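You operate a simulated robot arm through the tools that you are given. There is no shell and no other tool.

The job below is to be done with a simulated robot arm. You get a single attempt, and the scene is never put back.

TASK
Stow the pliers from the worktop in their cut-outs and lock the chest.
Fine: close the drawer; the key goes in its holder.

It is judged by the outcome, as a careful person would: the job done as asked, and still so three seconds after it is handed in. It fails if anything else is knocked over, pushed out of place, dropped, spilled or broken.

THE ROBOT
A 6-joint arm with a two-finger parallel gripper, fixed in place. Base frame: the origin is at the foot of the arm, x ahead of it, y to its left, z up. Lengths are in m, angles in rad, forces in N, time in s.
Its first joint turns from -2.897 to 2.897 rad. Payload 3.43 kg.
The tool frame sits at the grasp point between the pads (the TCP): z along the fingers, y along the line on which they close. The tips reach 0.034 m beyond it. The gripper opens to 0.128 m. The fingers are 0.024 m wide and 0.012 m thick; the gripper's body (0.048 by 0.13 m) begins 0.096 m behind the TCP.
Orientation is that of the tool frame in the base frame, as a unit quaternion [x, y, z, w]. With the fingers straight down and closing along the base's y, the tool's x points along the base's -x, its y along +y and its z along -z.

THE INTERFACE
- The arm moves only by the tool apply_moves. Its argument "moves" is a list of rows, each a list of 3 entries, a list of its own where there are three numbers: the shift along the tool's x, y, z in m, then the turn, a rotation vector about the tool's x, y, z in rad, then the gripper command, from -1 (fully open) to 1 (shut), values between in proportion. In form: [[[dx, dy, dz], [ax, ay, az], claw], ...]. A call has 1 to 20 rows; each row shifts and turns the commanded pose from where the row before left it, along the tool's axes as they then stand. A row lasts 0.2 s, in which the tool goes at most 0.05 m and 0.15 rad; a call with a longer step from one row to the next is refused whole, and so is a gripper value outside its range. Where a pose cannot be reached the arm comes as near as it can. A force on the tool above 40 N (or 10 N above the force at the start of the call, whichever is more), or a blocked arm, ends the call early, and 0.2 s more pass. Each finger travels about 0.153 m/s and halts on what it meets, pressing with about 34 N; the grip force reading is that of the motor and also rises with nothing between the fingers. The clock runs only during rows and for 0.2 s after the last one: add rows that do not move to give the fingers time. It gives the time, the measured TCP pose, the force on the tool (base axes), the opening and the grip force at its end, in the units of the frame above (readings bear some noise), with the torque about the TCP (base axes, N m) and any sound that the robot's microphone picked up.
- Cameras (640 x 400 px; columns grow to the right, rows downward): "scene" is fixed at [0.3988, 0.6513, 1.3812]; the picture's right is [0.93, 0.37, 0.00], its down [0.28, -0.71, -0.65] and it looks along [-0.24, 0.60, -0.76] (base axes); focal length 214 px, centre (320, 200). "wrist" rides on the gripper at [0.076, -0.011, -0.16] in the tool frame; the picture's right is [0.15, 0.99, 0.00], its down [-0.88, 0.13, -0.46] and it looks along [-0.45, 0.07, 0.89] (tool axes); focal length 234 px, centre (320, 200). There is no depth. A picture from a camera that has moved, and an enlarged one, comes with that camera's place and axes in the base frame and with its lens.
- camera(camera): a new picture of that camera. It takes no simulated time.
- inspect(camera, box): a new picture of the part [left, top, right, bottom] of that camera's present view, enlarged. It takes no simulated time.
- sign_off(): hands the job in; it is judged then, once.

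Places have to be worked out from the pictures, the camera data and where the tool is seen. Open the gripper and draw the arm clear of the work before you hand the job in, unless the task says otherwise.

The tools are called after ">>>" as name(argument=value, ...) on one line, values as JSON. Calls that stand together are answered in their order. apply_moves: Moves the arm, as the interface text tells. Its arguments: {"type":"object","properties":{"moves":{"type":"array","items":{"type":"array"}}},"required":["moves"]} The other tools are called the same way: camera (camera) takes a picture; inspect (camera, box) takes an enlarged picture of a part of a camera's view; sign_off () hands the job in.

At the start:

```text
clock: 0.0
tcp_pos: [0.4125, 0.4048, 1.1031]
ee_rot: [0.0, 1.0, 0.0, 0.0]
ft_force: [0.1, 0.2, 0.3]
torque: [0.03, -0.02, 0.03]
opening: 0.128
finger_force: 0.0
```

scene: 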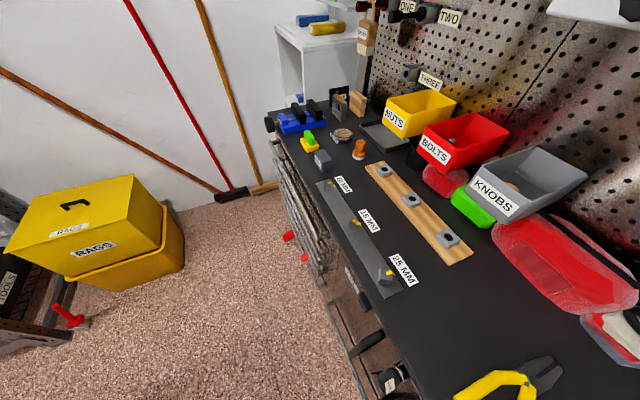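
wrist: 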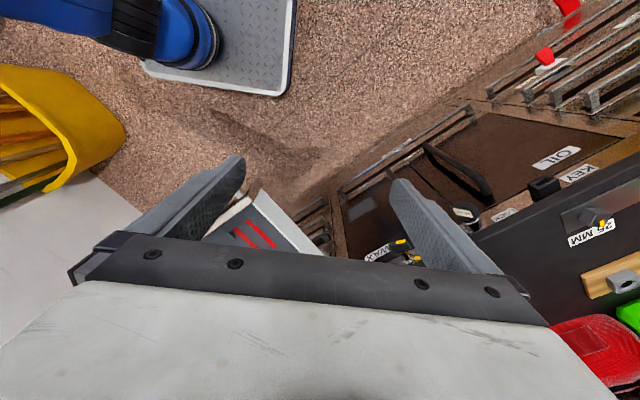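

I begin by looking at both views enlarged, to find the pliers, the chest, the drawer and the key before any movement.

>>> inspect(camera="scene", box=[320, 200, 640, 400])

>>> inspect(camera="scene", box=[240, 220, 440, 400])

>>> inspect(camera="wrist", box=[320, 80, 640, 280])

>>> inspect(camera="wrist", box=[180, 160, 420, 310])

```text
2.00 times, centred on (480, 300) of scene
camera zoom: at [0.3988, 0.6513, 1.3812], right [0.93, 0.37, 0.0], down [0.28, -0.71, -0.65], along [-0.24, 0.6, -0.76], focal length 429 px, centre (0, 0)
```

zoom: 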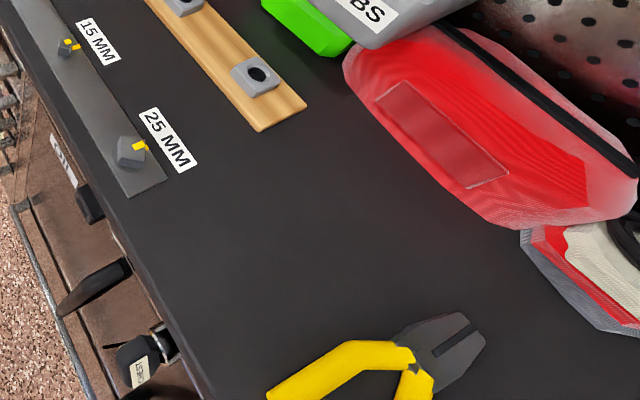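

```text
2.22 times, centred on (340, 310) of scene
camera zoom: at [0.3988, 0.6513, 1.3812], right [0.93, 0.37, 0.0], down [0.28, -0.71, -0.65], along [-0.24, 0.6, -0.76], focal length 477 px, centre (276, -44)
```

zoom: 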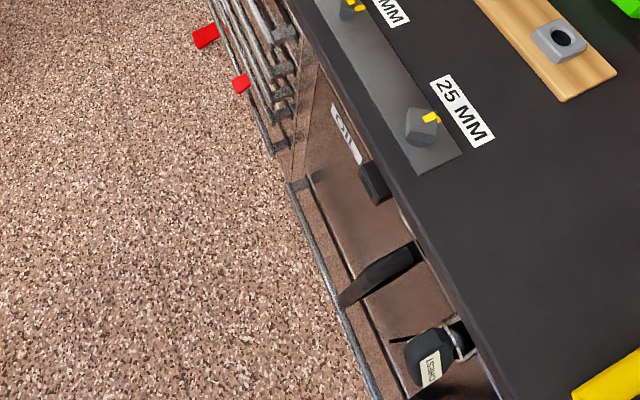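

```text
2.00 times, centred on (480, 180) of wrist
camera zoom: at [0.3368, 0.3941, 1.2648], right [-0.15, 0.99, 0.0], down [0.88, 0.13, 0.46], along [0.45, 0.07, -0.89], focal length 468 px, centre (0, 240)
```

zoom: 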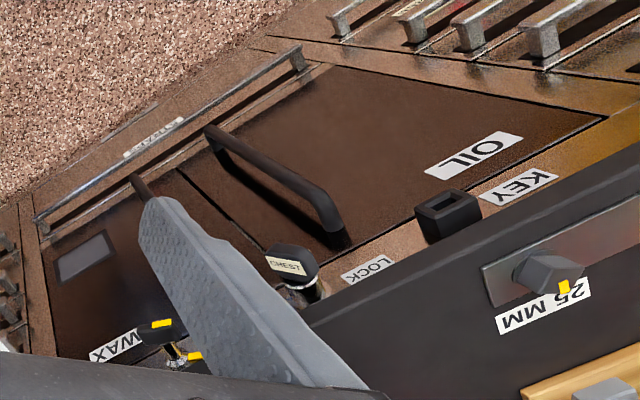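

```text
2.67 times, centred on (300, 235) of wrist
camera zoom: at [0.3368, 0.3941, 1.2648], right [-0.15, 0.99, 0.0], down [0.88, 0.13, 0.46], along [0.45, 0.07, -0.89], focal length 624 px, centre (373, 107)
```

zoom: 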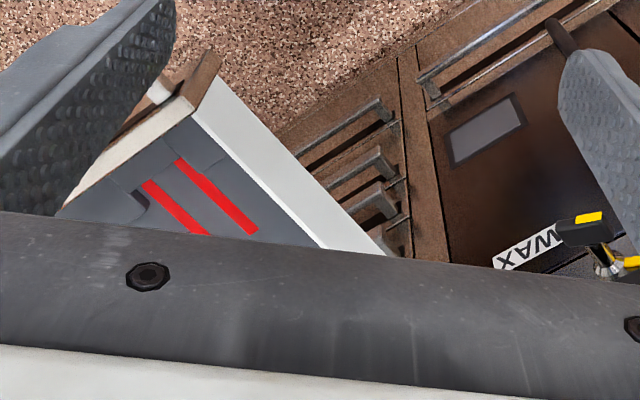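

The bench runs at about 45° to my base axes. Triangulating gives a worktop near z≈0.93, the CHEST key in its lock near (0.515, 0.70, 0.875) and the key holder near (0.44, 0.80, 0.89). I'll turn the tool 45° in place so the wrist camera faces the bench squarely, then look again.

>>> apply_moves(moves=[[[0, 0, 0], [0, 0, -0.1309], -1], [[0, 0, 0], [0, 0, -0.1309], -1], [[0, 0, 0], [0, 0, -0.1309], -1], [[0, 0, 0], [0, 0, -0.1309], -1], [[0, 0, 0], [0, 0, -0.1309], -1], [[0, 0, 0], [0, 0, -0.1309], -1], [[0, 0, 0], [0, 0, 0], -1]])

>>> camera(camera="wrist")

```text
clock: 1.6
tcp_pos: [0.4127, 0.4041, 1.1026]
ee_rot: [-0.384, 0.923, 0.001, -0.001]
ft_force: [1.1, 0.0, 0.0]
torque: [0.0, -0.01, 0.01]
opening: 0.1281
finger_force: 0.0
```

```text
taken
camera wrist: at [0.367, 0.3438, 1.2649], right [-0.8, 0.59, 0.0], down [0.53, 0.72, 0.46], along [0.27, 0.37, -0.89], focal length 234 px, centre (320, 200)
```

wrist: 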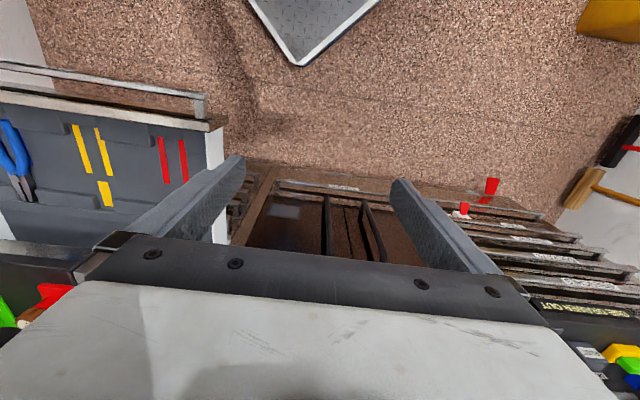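

The drawer is open on the right. It has a blue pair already in its slot, plus cut-outs marked yellow and red. I'll rise and slide right along the bench to see the whole drawer and the pliers on the worktop.

>>> apply_moves(moves=[[[0, -0.03, -0.03], [0, 0, 0], -1], [[0, -0.03, -0.03], [0, 0, 0], -1], [[0, -0.03, -0.03], [0, 0, 0], -1], [[0, -0.03, -0.03], [0, 0, 0], -1], [[0, -0.03, -0.03], [0, 0, 0], -1], [[0, -0.03, 0], [0, 0, 0], -1], [[0, -0.03, 0], [0, 0, 0], -1], [[0, -0.03, 0], [0, 0, 0], -1], [[0, -0.03, 0], [0, 0, 0], -1], [[0, 0, 0], [0, 0, 0], -1]])

>>> camera(camera="wrist")

>>> camera(camera="scene")

```text
clock: 3.8
tcp_pos: [0.6021, 0.21, 1.1739]
ee_rot: [-0.382, 0.924, 0.002, 0.004]
ft_force: [-0.4, -0.1, 0.2]
torque: [0.01, 0.03, 0.02]
opening: 0.1279
finger_force: 0.0
out of reach, approached as far as the arm can: row 3, 4, 5
```

```text
taken
camera wrist: at [0.5563, 0.1485, 1.3344], right [-0.8, 0.6, 0.0], down [0.53, 0.71, 0.46], along [0.28, 0.37, -0.89], focal length 234 px, centre (320, 200)
```

wrist: 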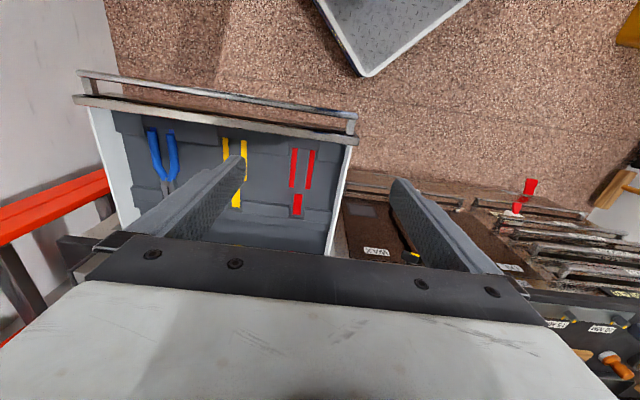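

```text
taken
```

scene: 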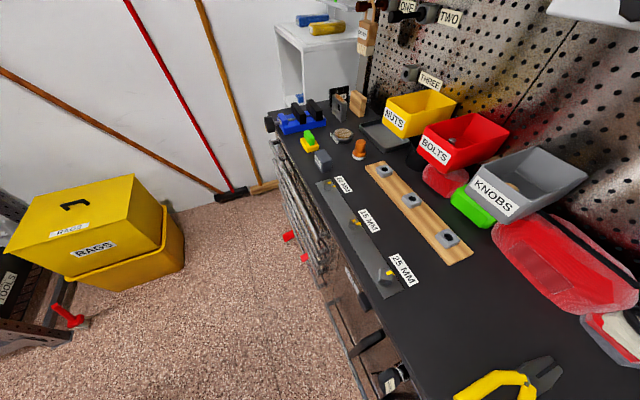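

The drawer floor is at about z≈0.77, and the yellow and red slots are empty. I'll tilt the tool so the camera looks forward over the worktop and I can check which pliers lie there.

>>> apply_moves(moves=[[[0, 0.03, 0], [0, -0.12, 0], -1], [[0, 0.03, 0], [0, -0.12, 0], -1], [[0, 0.03, 0], [0, -0.12, 0], -1], [[0, 0, 0], [0, -0.12, 0], -1], [[0, 0, 0], [0, -0.12, 0], -1], [[0, 0, 0], [0, 0, 0], -1]])

>>> camera(camera="wrist")

```text
clock: 5.2
tcp_pos: [0.5383, 0.2742, 1.1734]
ee_rot: [-0.365, 0.882, 0.113, 0.274]
ft_force: [-0.6, 0.7, -0.3]
torque: [0.03, -0.03, 0.02]
opening: 0.1282
finger_force: 0.2
```

```text
taken
camera wrist: at [0.4386, 0.1592, 1.2652], right [-0.79, 0.61, -0.08], down [0.24, 0.42, 0.87], along [0.57, 0.67, -0.48], focal length 234 px, centre (320, 200)
```

wrist: 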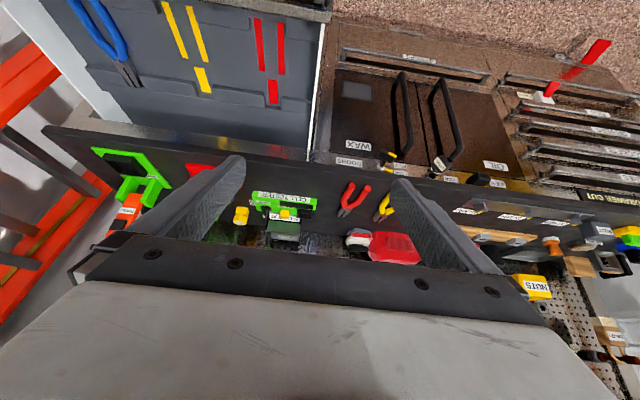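

Red and yellow pliers both lie on the worktop. I'll enlarge the regions that matter in this view.

>>> inspect(camera="wrist", box=[300, 130, 460, 230])

>>> inspect(camera="wrist", box=[50, 0, 340, 180])

>>> inspect(camera="wrist", box=[320, 40, 560, 190])

>>> inspect(camera="wrist", box=[80, 120, 340, 282])

```text
4.00 times, centred on (380, 180) of wrist
camera zoom: at [0.4386, 0.1592, 1.2652], right [-0.79, 0.61, -0.08], down [0.24, 0.42, 0.87], along [0.57, 0.67, -0.48], focal length 937 px, centre (80, 280)
```

zoom: 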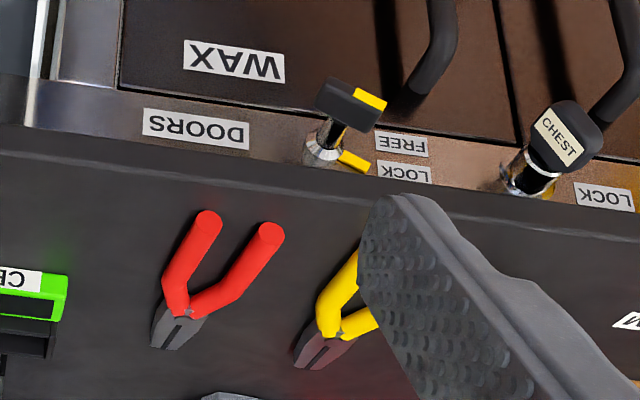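

```text
2.21 times, centred on (195, 90) of wrist
camera zoom: at [0.4386, 0.1592, 1.2652], right [-0.79, 0.61, -0.08], down [0.24, 0.42, 0.87], along [0.57, 0.67, -0.48], focal length 517 px, centre (596, 443)
```

zoom: 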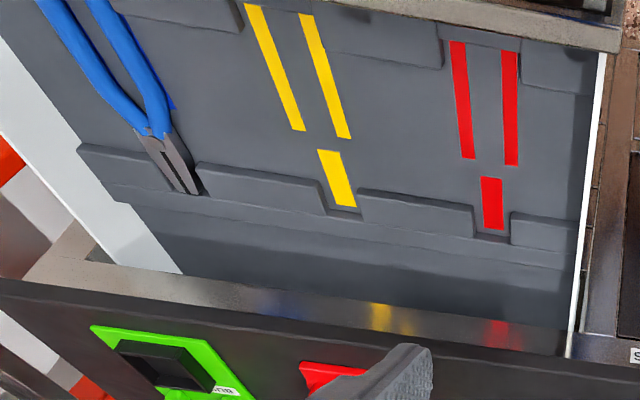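

```text
2.67 times, centred on (440, 115) of wrist
camera zoom: at [0.4386, 0.1592, 1.2652], right [-0.79, 0.61, -0.08], down [0.24, 0.42, 0.87], along [0.57, 0.67, -0.48], focal length 624 px, centre (0, 427)
```

zoom: 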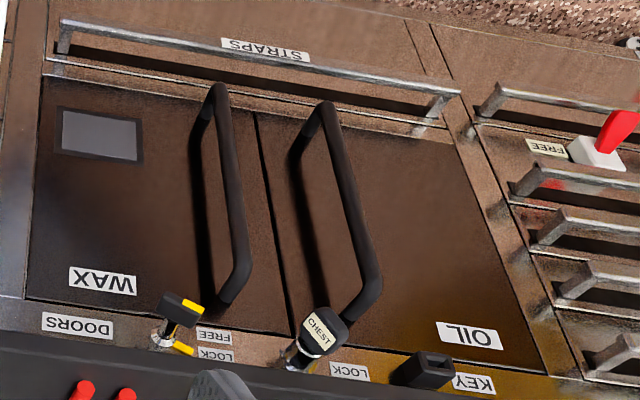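

```text
2.46 times, centred on (210, 201) of wrist
camera zoom: at [0.4386, 0.1592, 1.2652], right [-0.79, 0.61, -0.08], down [0.24, 0.42, 0.87], along [0.57, 0.67, -0.48], focal length 576 px, centre (591, 198)
```

zoom: 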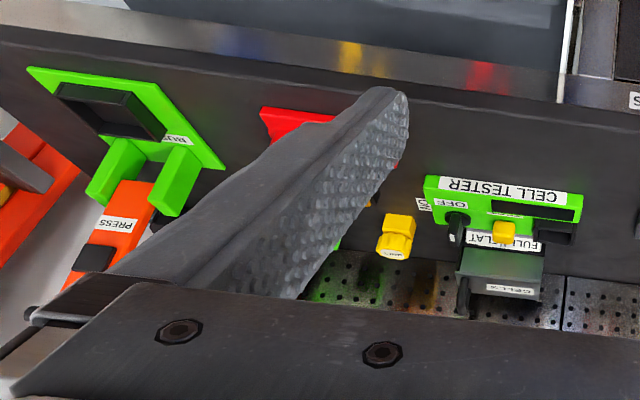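

The red pliers' axis points straight into the bench, like the drawer slots, so no re-orientation should be needed. I'll bring the tool over the red pair with about 0.4 rad forward tilt, staying well above the bench, to test reach and get a close look.

>>> apply_moves(moves=[[[0, 0, 0], [0, 0.1, 0], -1], [[0, 0, 0], [0, 0.1, 0], -1], [[-0.0274, 0.0104, 0.0219], [0, 0, 0], -1], [[-0.0274, 0.0104, 0.0219], [0, 0, 0], -1], [[-0.0274, 0.0104, 0.0219], [0, 0, 0], -1], [[-0.0274, 0.0104, 0.0219], [0, 0, 0], -1], [[-0.0274, 0.0104, 0.0219], [0, 0, 0], -1], [[-0.0274, 0.0104, 0.0219], [0, 0, 0], -1], [[-0.0274, 0.0104, 0.0219], [0, 0, 0], -1], [[-0.0274, 0.0104, 0.0219], [0, 0, 0], -1], [[-0.0274, 0.0104, 0.0219], [0, 0, 0], -1], [[-0.0274, 0.0104, 0.0219], [0, 0, 0], -1], [[0, 0, 0], [0, 0, 0], -1]])

>>> camera(camera="wrist")

>>> camera(camera="scene")

```text
clock: 8.0
tcp_pos: [0.703, 0.5874, 1.0799]
ee_rot: [-0.376, 0.905, 0.075, 0.183]
ft_force: [0.6, -0.6, 0.3]
torque: [0.0, -0.03, 0.0]
opening: 0.1281
finger_force: 0.1
```

```text
taken
camera wrist: at [0.6179, 0.4869, 1.1993], right [-0.8, 0.6, -0.06], down [0.36, 0.54, 0.76], along [0.49, 0.59, -0.64], focal length 234 px, centre (320, 200)
```

wrist: 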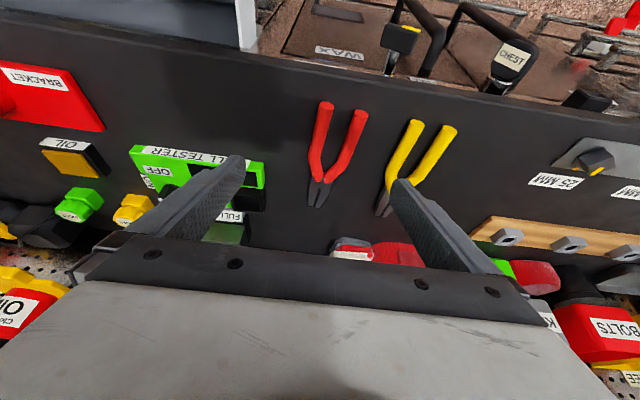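

```text
taken
```

scene: 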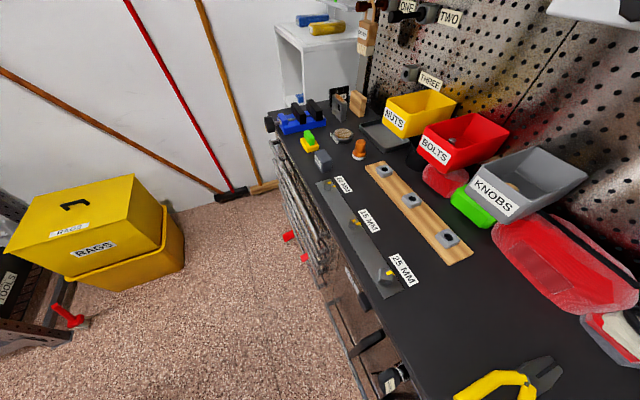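

This view shows both pairs well from above. I'll enlarge it to measure their shape and pose.

>>> inspect(camera="wrist", box=[260, 90, 420, 190])

>>> inspect(camera="wrist", box=[290, 130, 450, 230])

>>> inspect(camera="wrist", box=[360, 0, 640, 175])

```text
4.00 times, centred on (340, 140) of wrist
camera zoom: at [0.6179, 0.4869, 1.1993], right [-0.8, 0.6, -0.06], down [0.36, 0.54, 0.76], along [0.49, 0.59, -0.64], focal length 937 px, centre (240, 440)
```

zoom: 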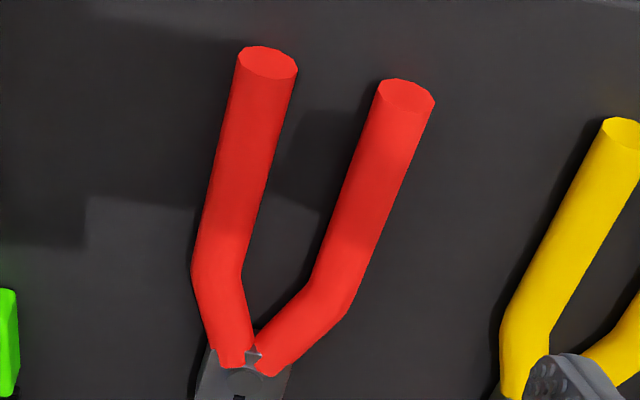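

```text
4.00 times, centred on (370, 180) of wrist
camera zoom: at [0.6179, 0.4869, 1.1993], right [-0.8, 0.6, -0.06], down [0.36, 0.54, 0.76], along [0.49, 0.59, -0.64], focal length 937 px, centre (120, 280)
```

zoom: 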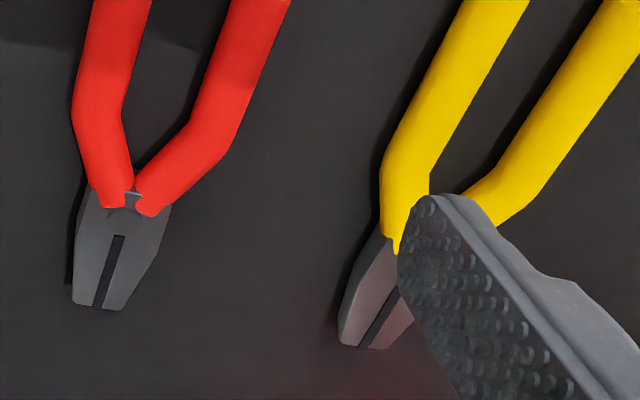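

```text
2.29 times, centred on (500, 88) of wrist
camera zoom: at [0.6179, 0.4869, 1.1993], right [-0.8, 0.6, -0.06], down [0.36, 0.54, 0.76], along [0.49, 0.59, -0.64], focal length 535 px, centre (-91, 457)
```

zoom: 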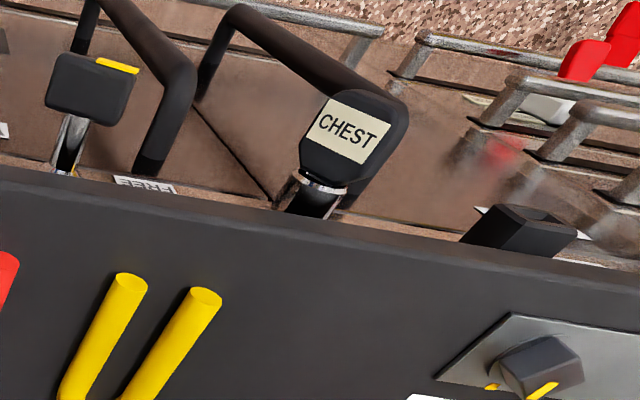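

The worktop triangulates to z≈0.929. Both pairs lie nearly parallel to the slots. In bench axes (u into the bench, v to the right) their handles run from u≈0.92 to 1.00 and are about 0.059 m across: red is centred at v≈0.063, yellow at v≈−0.051. I'll straighten the tool, match the red pair's slight yaw and hover over its handles.

>>> apply_moves(moves=[[[0, 0, 0], [0, 0.1, 0], -1], [[0, 0, 0], [0, 0.1, 0], -1], [[0, 0, 0], [0, 0.1, 0], -1], [[0, 0, 0], [0, 0, 0.066], -1], [[-0.0196, 0.0074, 0.0187], [0, 0, 0], -1], [[-0.0196, 0.0074, 0.0187], [0, 0, 0], -1], [[-0.0196, 0.0074, 0.0187], [0, 0, 0], -1], [[0, 0, 0], [0, 0, 0], -1], [[0, 0, 0], [0, 0, 0], -1]])

>>> camera(camera="wrist")

```text
clock: 10.0
tcp_pos: [0.73, 0.6386, 1.025]
ee_rot: [-0.352, 0.935, 0.02, 0.045]
ft_force: [-0.4, -0.6, -0.3]
torque: [-0.01, 0.01, 0.0]
opening: 0.1276
finger_force: 0.1
out of reach, approached as far as the arm can: row 6, 7
```

```text
taken
camera wrist: at [0.6702, 0.57, 1.1773], right [-0.76, 0.65, -0.01], down [0.54, 0.64, 0.54], along [0.36, 0.41, -0.84], focal length 234 px, centre (320, 200)
```

wrist: 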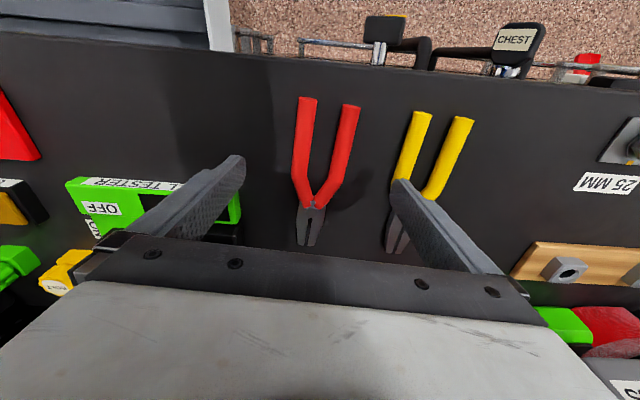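

The tool axis lands about 2 mm from the midline of the red handles, on their straight part. I'll narrow the gripper to about 0.096 m and lower it to TCP z≈0.968, so the tips stop about 4 mm above the worktop.

>>> apply_moves(moves=[[[0, 0, 0], [0, 0, 0], -0.5], [[-0.0008, 0.0005, 0.0192], [0, 0, 0], -0.5], [[-0.0008, 0.0005, 0.0192], [0, 0, 0], -0.5], [[-0.0008, 0.0005, 0.0191], [0, 0, 0], -0.5], [[0, 0, 0], [0, 0, 0], -0.5], [[0, 0, 0], [0, 0, 0], -0.5]])

>>> camera(camera="wrist")

```text
clock: 11.4
tcp_pos: [0.7358, 0.6455, 0.968]
ee_rot: [-0.352, 0.935, 0.022, 0.045]
ft_force: [0.2, 0.0, 0.4]
torque: [-0.02, 0.0, -0.03]
opening: 0.096
finger_force: 0.1
```

```text
taken
camera wrist: at [0.6748, 0.5771, 1.1203], right [-0.76, 0.65, -0.01], down [0.54, 0.64, 0.54], along [0.36, 0.41, -0.84], focal length 234 px, centre (320, 200)
```

wrist: 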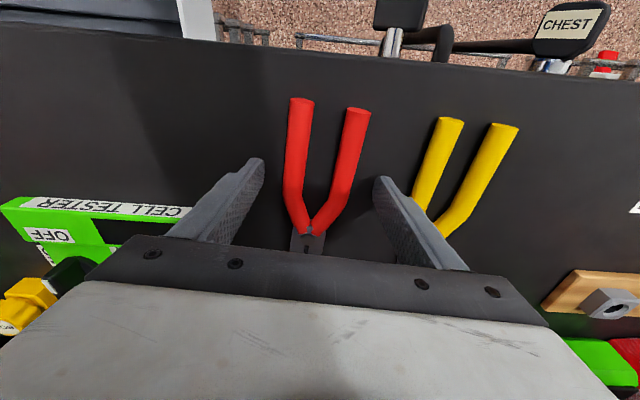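

The fingers straddle both red handles cleanly. I'll drop 2 mm more and close.

>>> apply_moves(moves=[[[0, 0, 0.002], [0, 0, 0], -0.5], [[0, 0, 0], [0, 0, 0], -0.5], [[0, 0, 0], [0, 0, 0], 0.2], [[0, 0, 0], [0, 0, 0], 1], [[0, 0, 0], [0, 0, 0], 1], [[0, 0, 0], [0, 0, 0], 1]])

>>> camera(camera="wrist")

```text
clock: 12.8
tcp_pos: [0.7351, 0.6464, 0.966]
ee_rot: [-0.352, 0.935, 0.021, 0.045]
ft_force: [0.7, -1.4, 0.0]
torque: [-0.09, -0.11, -0.05]
opening: 0.0597
finger_force: 33.9
```

```text
taken
camera wrist: at [0.6752, 0.577, 1.1184], right [-0.76, 0.65, -0.01], down [0.54, 0.64, 0.54], along [0.36, 0.41, -0.84], focal length 234 px, centre (320, 200)
```

wrist: 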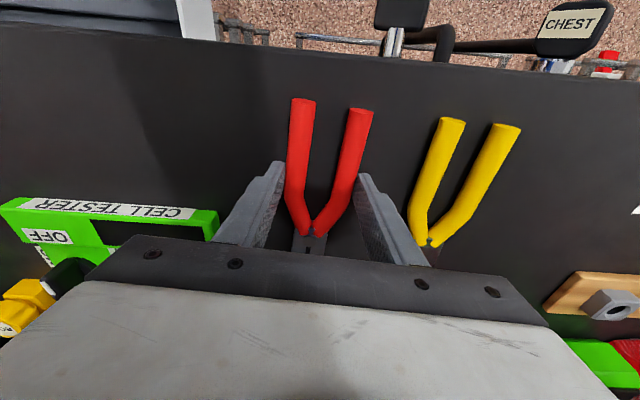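

The grip holds at 0.0597 m and 34 N, both handles captured. I'll lift straight a little, then up and back away from the bench, and check the hold.

>>> apply_moves(moves=[[[-0.001, 0, -0.01], [0, 0, 0], 1], [[-0.002, 0, -0.02], [0, 0, 0], 1], [[0.01, 0, -0.022], [0, 0, 0], 1], [[0.02, 0, -0.024], [0, 0, 0], 1], [[0.03, 0, -0.024], [0, 0, 0], 1], [[0.03, 0, -0.024], [0, 0, 0], 1], [[0.03, 0, 0], [0, 0, 0], 1], [[0, 0, 0], [0, 0, 0], 1]])

>>> camera(camera="wrist")

```text
clock: 14.6
tcp_pos: [0.6386, 0.5601, 1.0768]
ee_rot: [-0.351, 0.935, 0.02, 0.046]
ft_force: [-0.1, 0.7, -2.2]
torque: [0.0, 0.02, -0.01]
opening: 0.0598
finger_force: 33.6
```

```text
taken
camera wrist: at [0.5795, 0.491, 1.2295], right [-0.76, 0.65, -0.01], down [0.54, 0.64, 0.54], along [0.36, 0.41, -0.84], focal length 234 px, centre (320, 200)
```

wrist: 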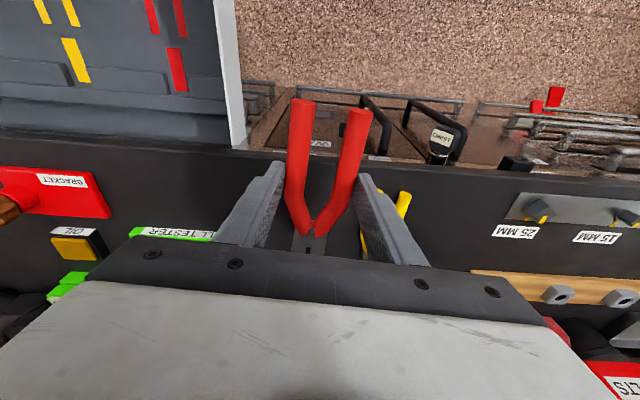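

The red pair is held firmly (2.2 N) and hasn't shifted. I'll square up the yaw, back off the worktop, then slide right above the drawer for a close look at the red slot.

>>> apply_moves(moves=[[[0, 0, 0], [0, 0, -0.066], 1], [[0.032, 0, -0.003], [0, 0, 0], 1], [[0.032, 0, -0.003], [0, 0, 0], 1], [[0.032, 0, -0.003], [0, 0, 0], 1], [[0.032, 0, -0.003], [0, 0, 0], 1], [[0, -0.035, 0], [0, 0, 0], 1], [[0, -0.035, 0], [0, 0, 0], 1], [[0, -0.035, 0], [0, 0, 0], 1], [[0, -0.035, 0], [0, 0, 0], 1], [[0, -0.035, 0], [0, 0, 0], 1], [[0, -0.035, 0], [0, 0, 0], 1], [[0, -0.0375, 0], [0, 0, 0], 1], [[0, 0, 0], [0, 0, 0], 1]])

>>> camera(camera="wrist")

```text
clock: 17.4
tcp_pos: [0.724, 0.2941, 1.0759]
ee_rot: [-0.383, 0.922, 0.02, 0.046]
ft_force: [0.4, -1.1, -3.2]
torque: [-0.03, 0.03, 0.01]
opening: 0.0596
finger_force: 33.9
```

```text
taken
camera wrist: at [0.668, 0.2217, 1.2292], right [-0.8, 0.6, -0.01], down [0.49, 0.68, 0.54], along [0.33, 0.43, -0.84], focal length 234 px, centre (320, 200)
```

wrist: 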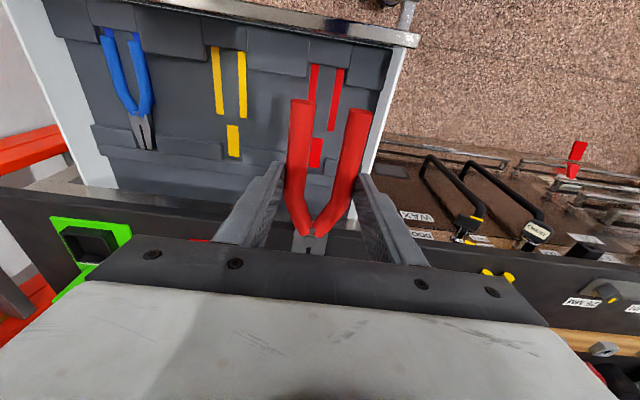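

The pliers hang right over the red slot. I'll enlarge the drawer area to fix the slot position precisely.

>>> inspect(camera="wrist", box=[60, 0, 420, 225])

>>> inspect(camera="wrist", box=[270, 50, 398, 130])

>>> inspect(camera="wrist", box=[80, 20, 240, 160])

```text
1.78 times, centred on (240, 112) of wrist
camera zoom: at [0.668, 0.2217, 1.2292], right [-0.8, 0.6, -0.01], down [0.49, 0.68, 0.54], along [0.33, 0.43, -0.84], focal length 416 px, centre (462, 356)
```

zoom: 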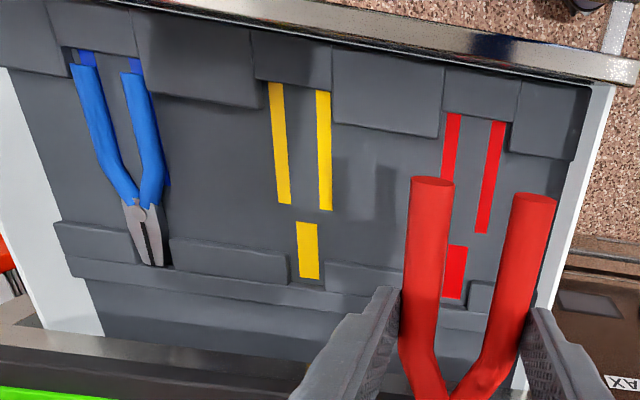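

```text
5.00 times, centred on (334, 90) of wrist
camera zoom: at [0.668, 0.2217, 1.2292], right [-0.8, 0.6, -0.01], down [0.49, 0.68, 0.54], along [0.33, 0.43, -0.84], focal length 1171 px, centre (250, 750)
```

zoom: 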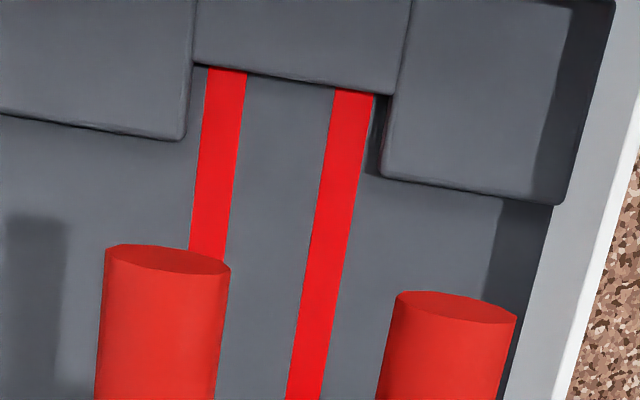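

```text
2.86 times, centred on (160, 90) of wrist
camera zoom: at [0.668, 0.2217, 1.2292], right [-0.8, 0.6, -0.01], down [0.49, 0.68, 0.54], along [0.33, 0.43, -0.84], focal length 669 px, centre (777, 514)
```

zoom: 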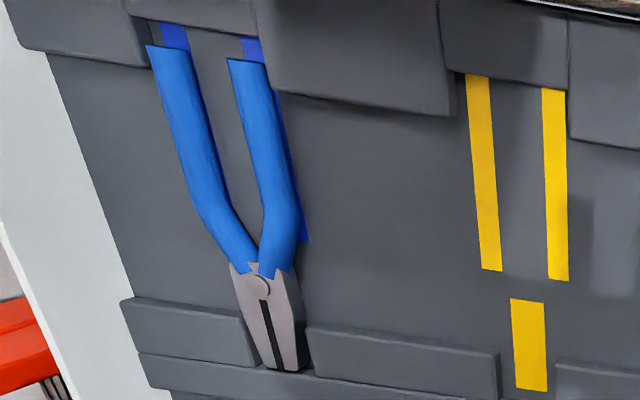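

The red slot's centreline is at v≈0.304, which matches the pliers in hand (handle mid at v≈0.3039). Handle marks start at u≈0.651, the front notch is about 67 mm wide against a 60 mm grip, and the floor is at z≈0.78. I'll descend to about 45 mm above the floor and check before the final drop.

>>> apply_moves(moves=[[[0.0045, 0, 0.0357], [0, 0, 0], 1], [[0.0045, 0, 0.0357], [0, 0, 0], 1], [[0.0045, 0, 0.0357], [0, 0, 0], 1], [[0.0045, 0, 0.0357], [0, 0, 0], 1], [[0.0045, 0, 0.0357], [0, 0, 0], 1], [[0.0045, 0, 0.0357], [0, 0, 0], 1], [[0, 0, 0], [0, 0, 0], 1]])

>>> camera(camera="wrist")

>>> inspect(camera="wrist", box=[220, 60, 420, 250])

```text
clock: 19.0
tcp_pos: [0.7204, 0.2914, 0.8591]
ee_rot: [-0.383, 0.922, 0.02, 0.046]
ft_force: [-0.4, 0.2, -3.0]
torque: [-0.03, 0.04, 0.02]
opening: 0.0595
finger_force: 33.4
```

```text
taken
camera wrist: at [0.6641, 0.2187, 1.0124], right [-0.8, 0.6, -0.01], down [0.49, 0.68, 0.54], along [0.33, 0.43, -0.84], focal length 234 px, centre (320, 200)
```

wrist: 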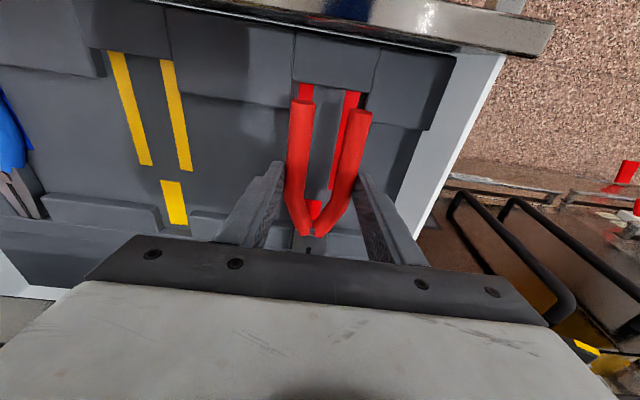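

```text
2.11 times, centred on (320, 155) of wrist
camera zoom: at [0.6641, 0.2187, 1.0124], right [-0.8, 0.6, -0.01], down [0.49, 0.68, 0.54], along [0.33, 0.43, -0.84], focal length 493 px, centre (320, 295)
```

zoom: 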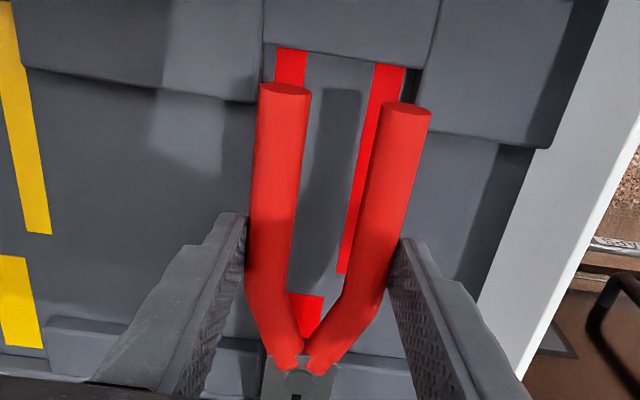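

Alignment is within about 1.5 mm laterally and almost no yaw error, with the handle ends at u≈0.658. I'll correct v by 1.4 mm and go down slowly toward the floor, watching the force.

>>> apply_moves(moves=[[[0.0005, -0.0014, 0.0077], [0, 0, 0], 1], [[0.0005, 0, 0.0077], [0, 0, 0], 1], [[0.0005, 0, 0.0077], [0, 0, 0], 1], [[0.0006, 0, 0.0078], [0, 0, 0], 1], [[0, 0, 0], [0, 0, 0], 1]])

>>> inspect(camera="wrist", box=[220, 60, 420, 250])

```text
clock: 20.2
tcp_pos: [0.7228, 0.2906, 0.8298]
ee_rot: [-0.383, 0.922, 0.019, 0.048]
ft_force: [0.7, -0.3, -3.0]
torque: [-0.04, 0.03, 0.02]
opening: 0.0597
finger_force: 33.9
```

```text
2.11 times, centred on (320, 155) of wrist
camera zoom: at [0.6661, 0.2183, 0.9821], right [-0.8, 0.6, -0.01], down [0.49, 0.68, 0.54], along [0.33, 0.43, -0.84], focal length 493 px, centre (320, 295)
```

zoom: 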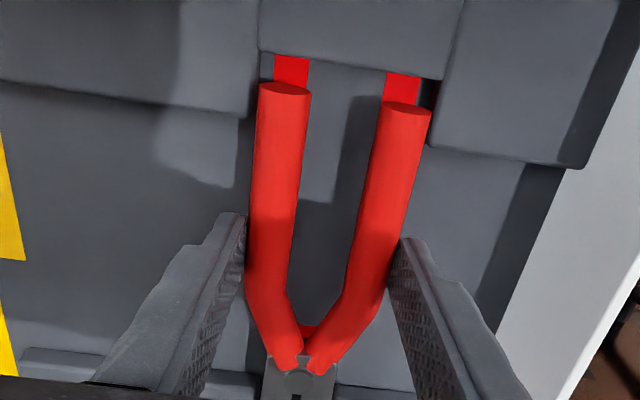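

The handles are centred in the front notch (handle mid v≈0.305, notch mid≈0.305). I'll continue down in small steps.

>>> apply_moves(moves=[[[0.0003, 0, 0.003], [0, 0, 0], 1], [[0.0003, 0, 0.003], [0, 0, 0], 1], [[0, 0, 0], [0, 0, 0], 1]])

>>> inspect(camera="wrist", box=[220, 60, 420, 250])

```text
clock: 21.0
tcp_pos: [0.7227, 0.2913, 0.823]
ee_rot: [-0.382, 0.923, 0.019, 0.047]
ft_force: [1.4, 2.1, 15.0]
torque: [-0.67, 0.84, -0.08]
opening: 0.0596
finger_force: 33.6
```

```text
2.11 times, centred on (320, 155) of wrist
camera zoom: at [0.6655, 0.2179, 0.9769], right [-0.8, 0.6, -0.01], down [0.49, 0.68, 0.54], along [0.33, 0.43, -0.84], focal length 493 px, centre (320, 295)
```

zoom: 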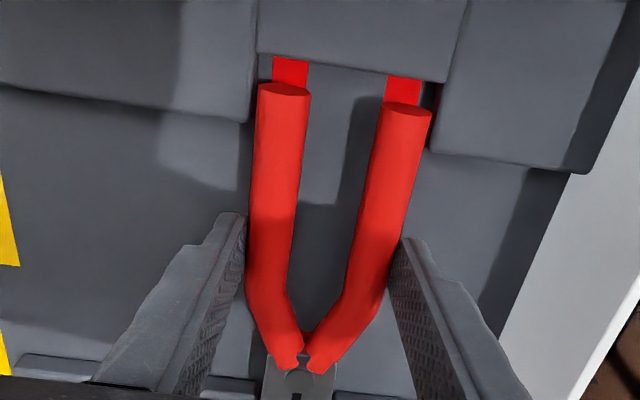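

The tool now feels about 15 N upward, and the torque puts the contact near the handle ends, perhaps a little early. I'll look closely at the handle ends against the notch edges before pushing further.

>>> inspect(camera="wrist", box=[280, 80, 392, 150])

>>> inspect(camera="wrist", box=[260, 180, 372, 250])

>>> camera(camera="wrist")

```text
5.71 times, centred on (336, 115) of wrist
camera zoom: at [0.6655, 0.2179, 0.9769], right [-0.8, 0.6, -0.01], down [0.49, 0.68, 0.54], along [0.33, 0.43, -0.84], focal length 1338 px, centre (229, 686)
```

zoom: 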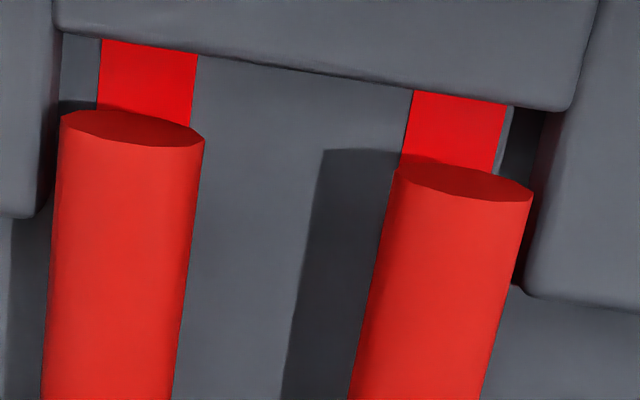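

```text
5.71 times, centred on (316, 215) of wrist
camera zoom: at [0.6655, 0.2179, 0.9769], right [-0.8, 0.6, -0.01], down [0.49, 0.68, 0.54], along [0.33, 0.43, -0.84], focal length 1338 px, centre (343, 114)
```

zoom: 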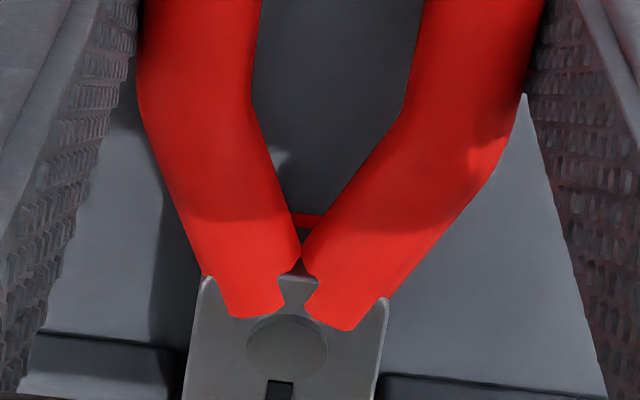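

```text
taken
camera wrist: at [0.6655, 0.2179, 0.9769], right [-0.8, 0.6, -0.01], down [0.49, 0.68, 0.54], along [0.33, 0.43, -0.84], focal length 234 px, centre (320, 200)
```

wrist: 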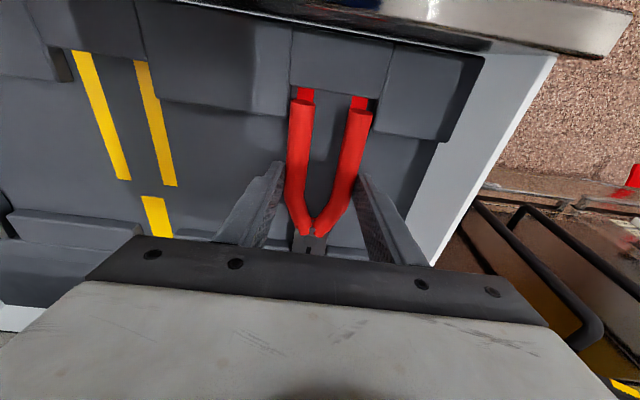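

The handles appear inside the notch with about 1 mm each side, so the contact is most likely the handle ends reaching the floor first. I'll open the fingers a little to let the pair settle, then look.

>>> apply_moves(moves=[[[0, 0, 0], [0, 0, 0], 0.05], [[0, 0, 0], [0, 0, 0], -0.1], [[0, 0, 0], [0, 0, 0], -0.25], [[0, 0, 0], [0, 0, 0], -0.25], [[0, 0, 0], [0, 0, 0], -0.25]])

>>> inspect(camera="wrist", box=[220, 60, 420, 250])

>>> inspect(camera="wrist", box=[280, 80, 392, 150])

```text
clock: 22.2
tcp_pos: [0.7222, 0.2896, 0.8229]
ee_rot: [-0.382, 0.923, 0.02, 0.045]
ft_force: [0.3, -0.6, 0.1]
torque: [0.02, 0.01, 0.02]
opening: 0.0799
finger_force: 0.1
```

```text
2.11 times, centred on (320, 155) of wrist
camera zoom: at [0.6658, 0.218, 0.9763], right [-0.8, 0.6, -0.01], down [0.49, 0.68, 0.54], along [0.33, 0.43, -0.84], focal length 493 px, centre (320, 295)
```

zoom: 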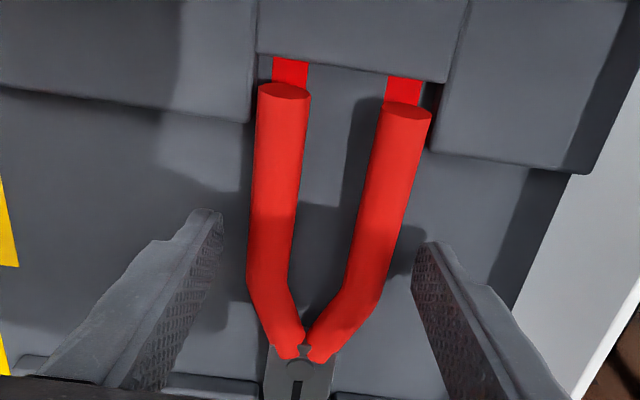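

```text
5.71 times, centred on (336, 115) of wrist
camera zoom: at [0.6658, 0.218, 0.9763], right [-0.8, 0.6, -0.01], down [0.49, 0.68, 0.54], along [0.33, 0.43, -0.84], focal length 1338 px, centre (229, 686)
```

zoom: 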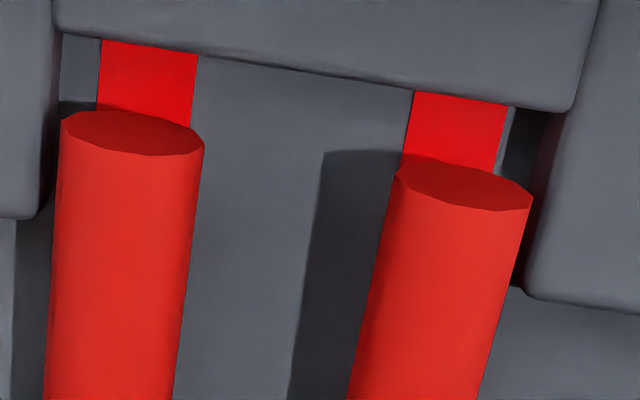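

After release the force is zero, the handle ends have stayed put and the nose has dropped. I'll rise straight up to check how the pair is seated.

>>> apply_moves(moves=[[[-0.001, 0, -0.01], [0, 0, 0], -0.25], [[-0.002, 0, -0.02], [0, 0, 0], -0.25], [[-0.003, 0, -0.03], [0, 0, 0], -0.25], [[-0.003, 0, -0.03], [0, 0, 0], -0.25], [[0, 0, -0.03], [0, 0, 0], -0.25], [[0, 0, -0.03], [0, 0, 0], -0.25], [[0, 0, 0], [0, 0, 0], -0.25]])

>>> camera(camera="wrist")

>>> inspect(camera="wrist", box=[260, 60, 420, 200])

```text
clock: 23.8
tcp_pos: [0.7174, 0.2854, 0.9729]
ee_rot: [-0.382, 0.923, 0.019, 0.046]
ft_force: [0.3, -0.3, 0.2]
torque: [-0.02, 0.0, 0.0]
opening: 0.0797
finger_force: 0.1
```

```text
taken
camera wrist: at [0.661, 0.214, 1.1264], right [-0.8, 0.6, -0.01], down [0.49, 0.68, 0.54], along [0.33, 0.43, -0.84], focal length 234 px, centre (320, 200)
```

wrist: 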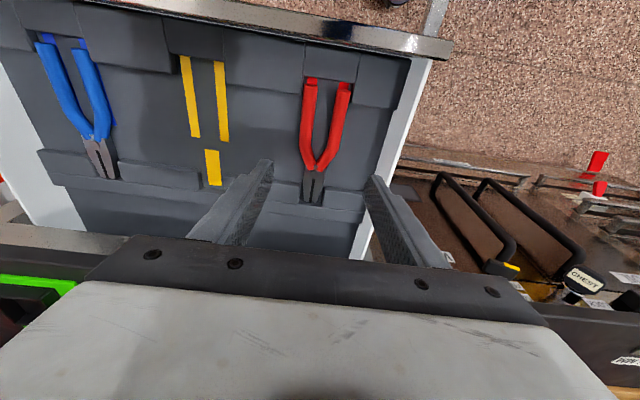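

```text
2.86 times, centred on (340, 130) of wrist
camera zoom: at [0.661, 0.214, 1.1264], right [-0.8, 0.6, -0.01], down [0.49, 0.68, 0.54], along [0.33, 0.43, -0.84], focal length 669 px, centre (263, 400)
```

zoom: 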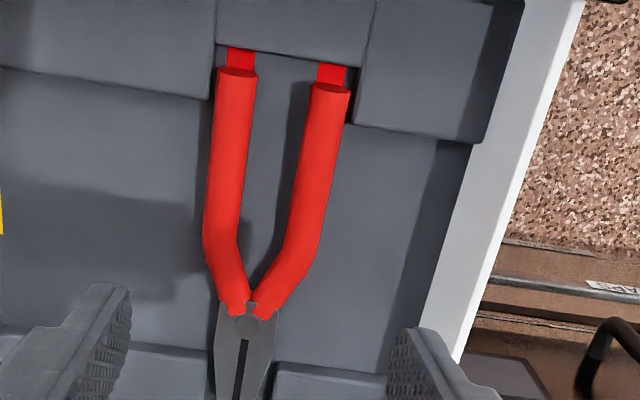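

The red pair sits in its slot just like the blue one, with handles in the front notch and nose between the rear blocks. Next I'll go up and over to the yellow pair and hover above it.

>>> apply_moves(moves=[[[-0.0008, 0.0357, -0.008], [0, 0, 0], -0.5], [[-0.0008, 0.0357, -0.008], [0, 0, 0], -0.5], [[-0.0008, 0.0357, -0.008], [0, 0, 0], -0.5], [[-0.0008, 0.0357, -0.008], [0, 0, 0], -0.5], [[-0.0008, 0.0357, -0.008], [0, 0, 0], -0.5], [[-0.0008, 0.0357, -0.008], [0, 0, 0], -0.5], [[-0.0008, 0.0357, -0.008], [0, 0, 0], -0.5], [[-0.0008, 0.0357, -0.008], [0, 0, 0], -0.5], [[-0.0008, 0.0357, -0.008], [0, 0, 0], -0.5], [[-0.0008, 0.0357, -0.008], [0, 0, 0], -0.5], [[-0.0321, 0, 0.0032], [0, 0, 0], -0.5], [[-0.0321, 0, 0.0032], [0, 0, 0], -0.5], [[-0.0321, 0, 0.0032], [0, 0, 0], -0.5], [[-0.0321, 0, 0.0032], [0, 0, 0], -0.5], [[-0.0321, 0, 0.0032], [0, 0, 0], -0.5], [[-0.0321, 0, 0.0032], [0, 0, 0], -0.5], [[-0.0321, 0, 0.0032], [0, 0, 0], -0.5], [[0, 0, 0], [0, 0, 0], -0.5]])

>>> camera(camera="wrist")

>>> inspect(camera="wrist", box=[240, 80, 400, 240])

```text
clock: 27.6
tcp_pos: [0.6179, 0.6846, 1.0392]
ee_rot: [-0.383, 0.923, 0.02, 0.047]
ft_force: [-1.2, 0.2, 0.3]
torque: [-0.01, -0.01, 0.0]
opening: 0.0959
finger_force: 0.1
out of reach, approached as far as the arm can: row 17
```

```text
taken
camera wrist: at [0.5618, 0.6121, 1.1921], right [-0.8, 0.6, -0.01], down [0.49, 0.68, 0.54], along [0.33, 0.43, -0.84], focal length 234 px, centre (320, 200)
```

wrist: 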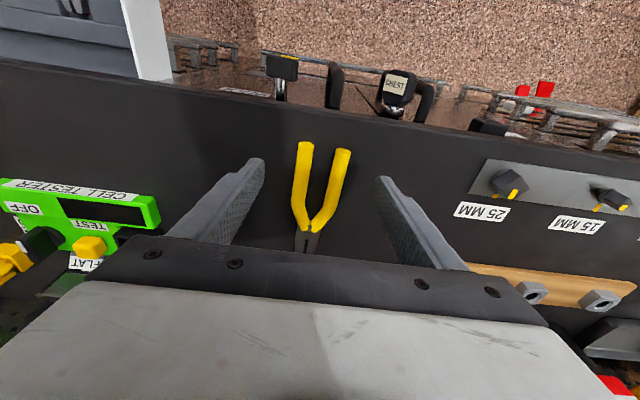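

```text
2.50 times, centred on (320, 160) of wrist
camera zoom: at [0.5618, 0.6121, 1.1921], right [-0.8, 0.6, -0.01], down [0.49, 0.68, 0.54], along [0.33, 0.43, -0.84], focal length 585 px, centre (320, 300)
```

zoom: 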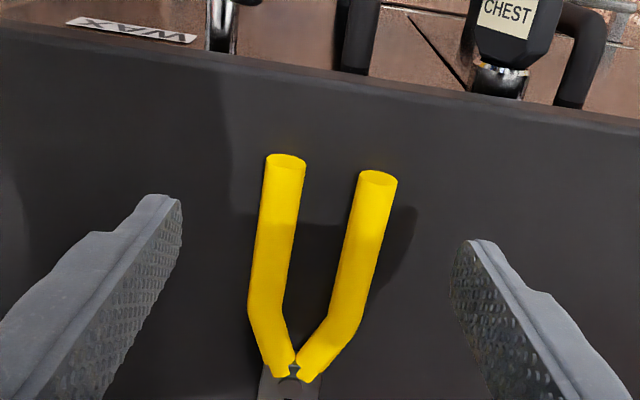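

The yellow pair's handle midline is at v≈−0.050, with about 0.02 rad yaw and handle ends at u≈0.922. I'll lower to just above handle height first, where reach is better, then extend to the grip point.

>>> apply_moves(moves=[[[0, 0, 0], [0, 0, 0.022], -0.5], [[0.0025, 0, 0.0249], [0, 0, 0], -0.5], [[0.0025, 0, 0.0249], [0, 0, 0], -0.5], [[-0.0187, 0.0012, 0.0019], [0, 0, 0], -0.5], [[-0.0187, 0.0012, 0.0019], [0, 0, 0], -0.5], [[-0.0187, 0.0012, 0.0019], [0, 0, 0], -0.5], [[0, 0, 0], [0, 0, 0], -0.5], [[0, 0, 0], [0, 0, 0], -0.5]])

>>> camera(camera="wrist")

```text
clock: 29.4
tcp_pos: [0.6489, 0.7166, 0.9888]
ee_rot: [-0.373, 0.926, 0.02, 0.046]
ft_force: [-0.9, -0.1, 0.0]
torque: [0.02, 0.02, 0.01]
opening: 0.096
finger_force: 0.1
out of reach, approached as far as the arm can: row 6
```

```text
taken
camera wrist: at [0.5917, 0.6456, 1.1422], right [-0.79, 0.61, -0.01], down [0.51, 0.67, 0.54], along [0.34, 0.42, -0.84], focal length 234 px, centre (320, 200)
```

wrist: 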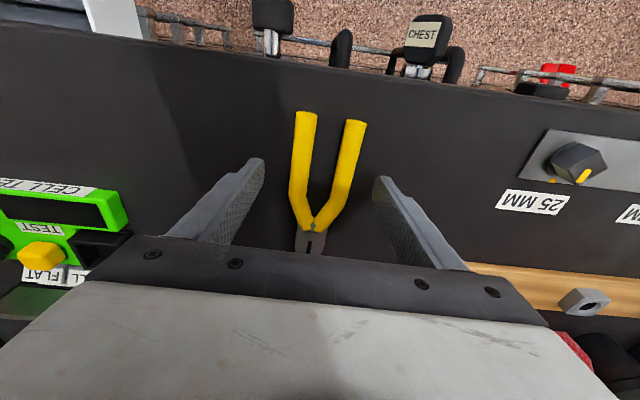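

The tool is slightly short at this height, but reach improves lower down. I'll correct 2 mm sideways, lower to grip height and extend another 10 mm.

>>> apply_moves(moves=[[[0.0011, 0.001, 0.0112], [0, 0, 0], -0.5], [[0.0011, 0.001, 0.0112], [0, 0, 0], -0.5], [[-0.005, 0, 0.0005], [0, 0, 0], -0.5], [[-0.005, 0, 0.0005], [0, 0, 0], -0.5], [[0, 0, 0], [0, 0, 0], -0.5], [[0, 0, 0], [0, 0, 0], -0.5]])

>>> inspect(camera="wrist", box=[220, 80, 420, 240])

```text
clock: 30.8
tcp_pos: [0.6553, 0.7255, 0.9672]
ee_rot: [-0.372, 0.927, 0.018, 0.045]
ft_force: [-0.7, -0.2, 0.0]
torque: [0.03, 0.0, -0.02]
opening: 0.096
finger_force: 0.1
```

```text
2.50 times, centred on (320, 160) of wrist
camera zoom: at [0.5973, 0.6539, 1.12], right [-0.79, 0.61, -0.01], down [0.51, 0.67, 0.54], along [0.34, 0.42, -0.84], focal length 585 px, centre (320, 300)
```

zoom: 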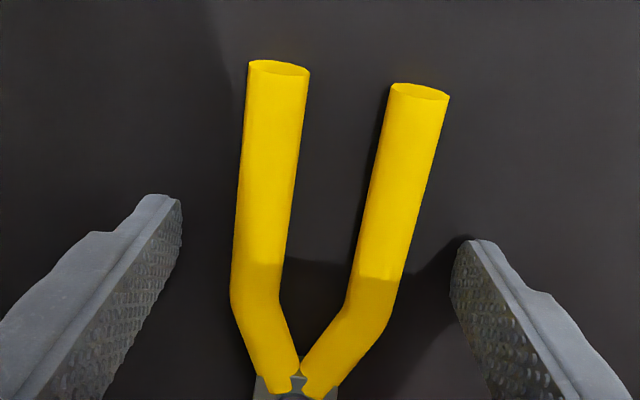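

The fingers straddle the yellow handles with about 1.5 mm of offset. I'll correct that, drop about 1 mm and close.

>>> apply_moves(moves=[[[0, 0.0015, 0.0012], [0, 0, 0], -0.5], [[0, 0, 0], [0, 0, 0], -0.5], [[0, 0, 0], [0, 0, 0], 0.2], [[0, 0, 0], [0, 0, 0], 1], [[0, 0, 0], [0, 0, 0], 1], [[0, 0, 0], [0, 0, 0], 1]])

>>> inspect(camera="wrist", box=[220, 80, 420, 240])

```text
clock: 32.2
tcp_pos: [0.654, 0.7254, 0.9661]
ee_rot: [-0.372, 0.927, 0.02, 0.046]
ft_force: [1.3, -0.8, 1.1]
torque: [0.08, -0.01, -0.13]
opening: 0.0595
finger_force: 34.3
```

```text
2.50 times, centred on (320, 160) of wrist
camera zoom: at [0.5963, 0.6551, 1.1187], right [-0.79, 0.61, -0.01], down [0.51, 0.67, 0.54], along [0.34, 0.42, -0.84], focal length 585 px, centre (320, 300)
```

zoom: 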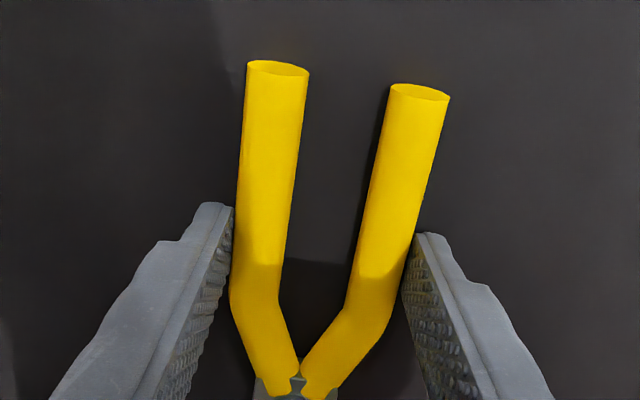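

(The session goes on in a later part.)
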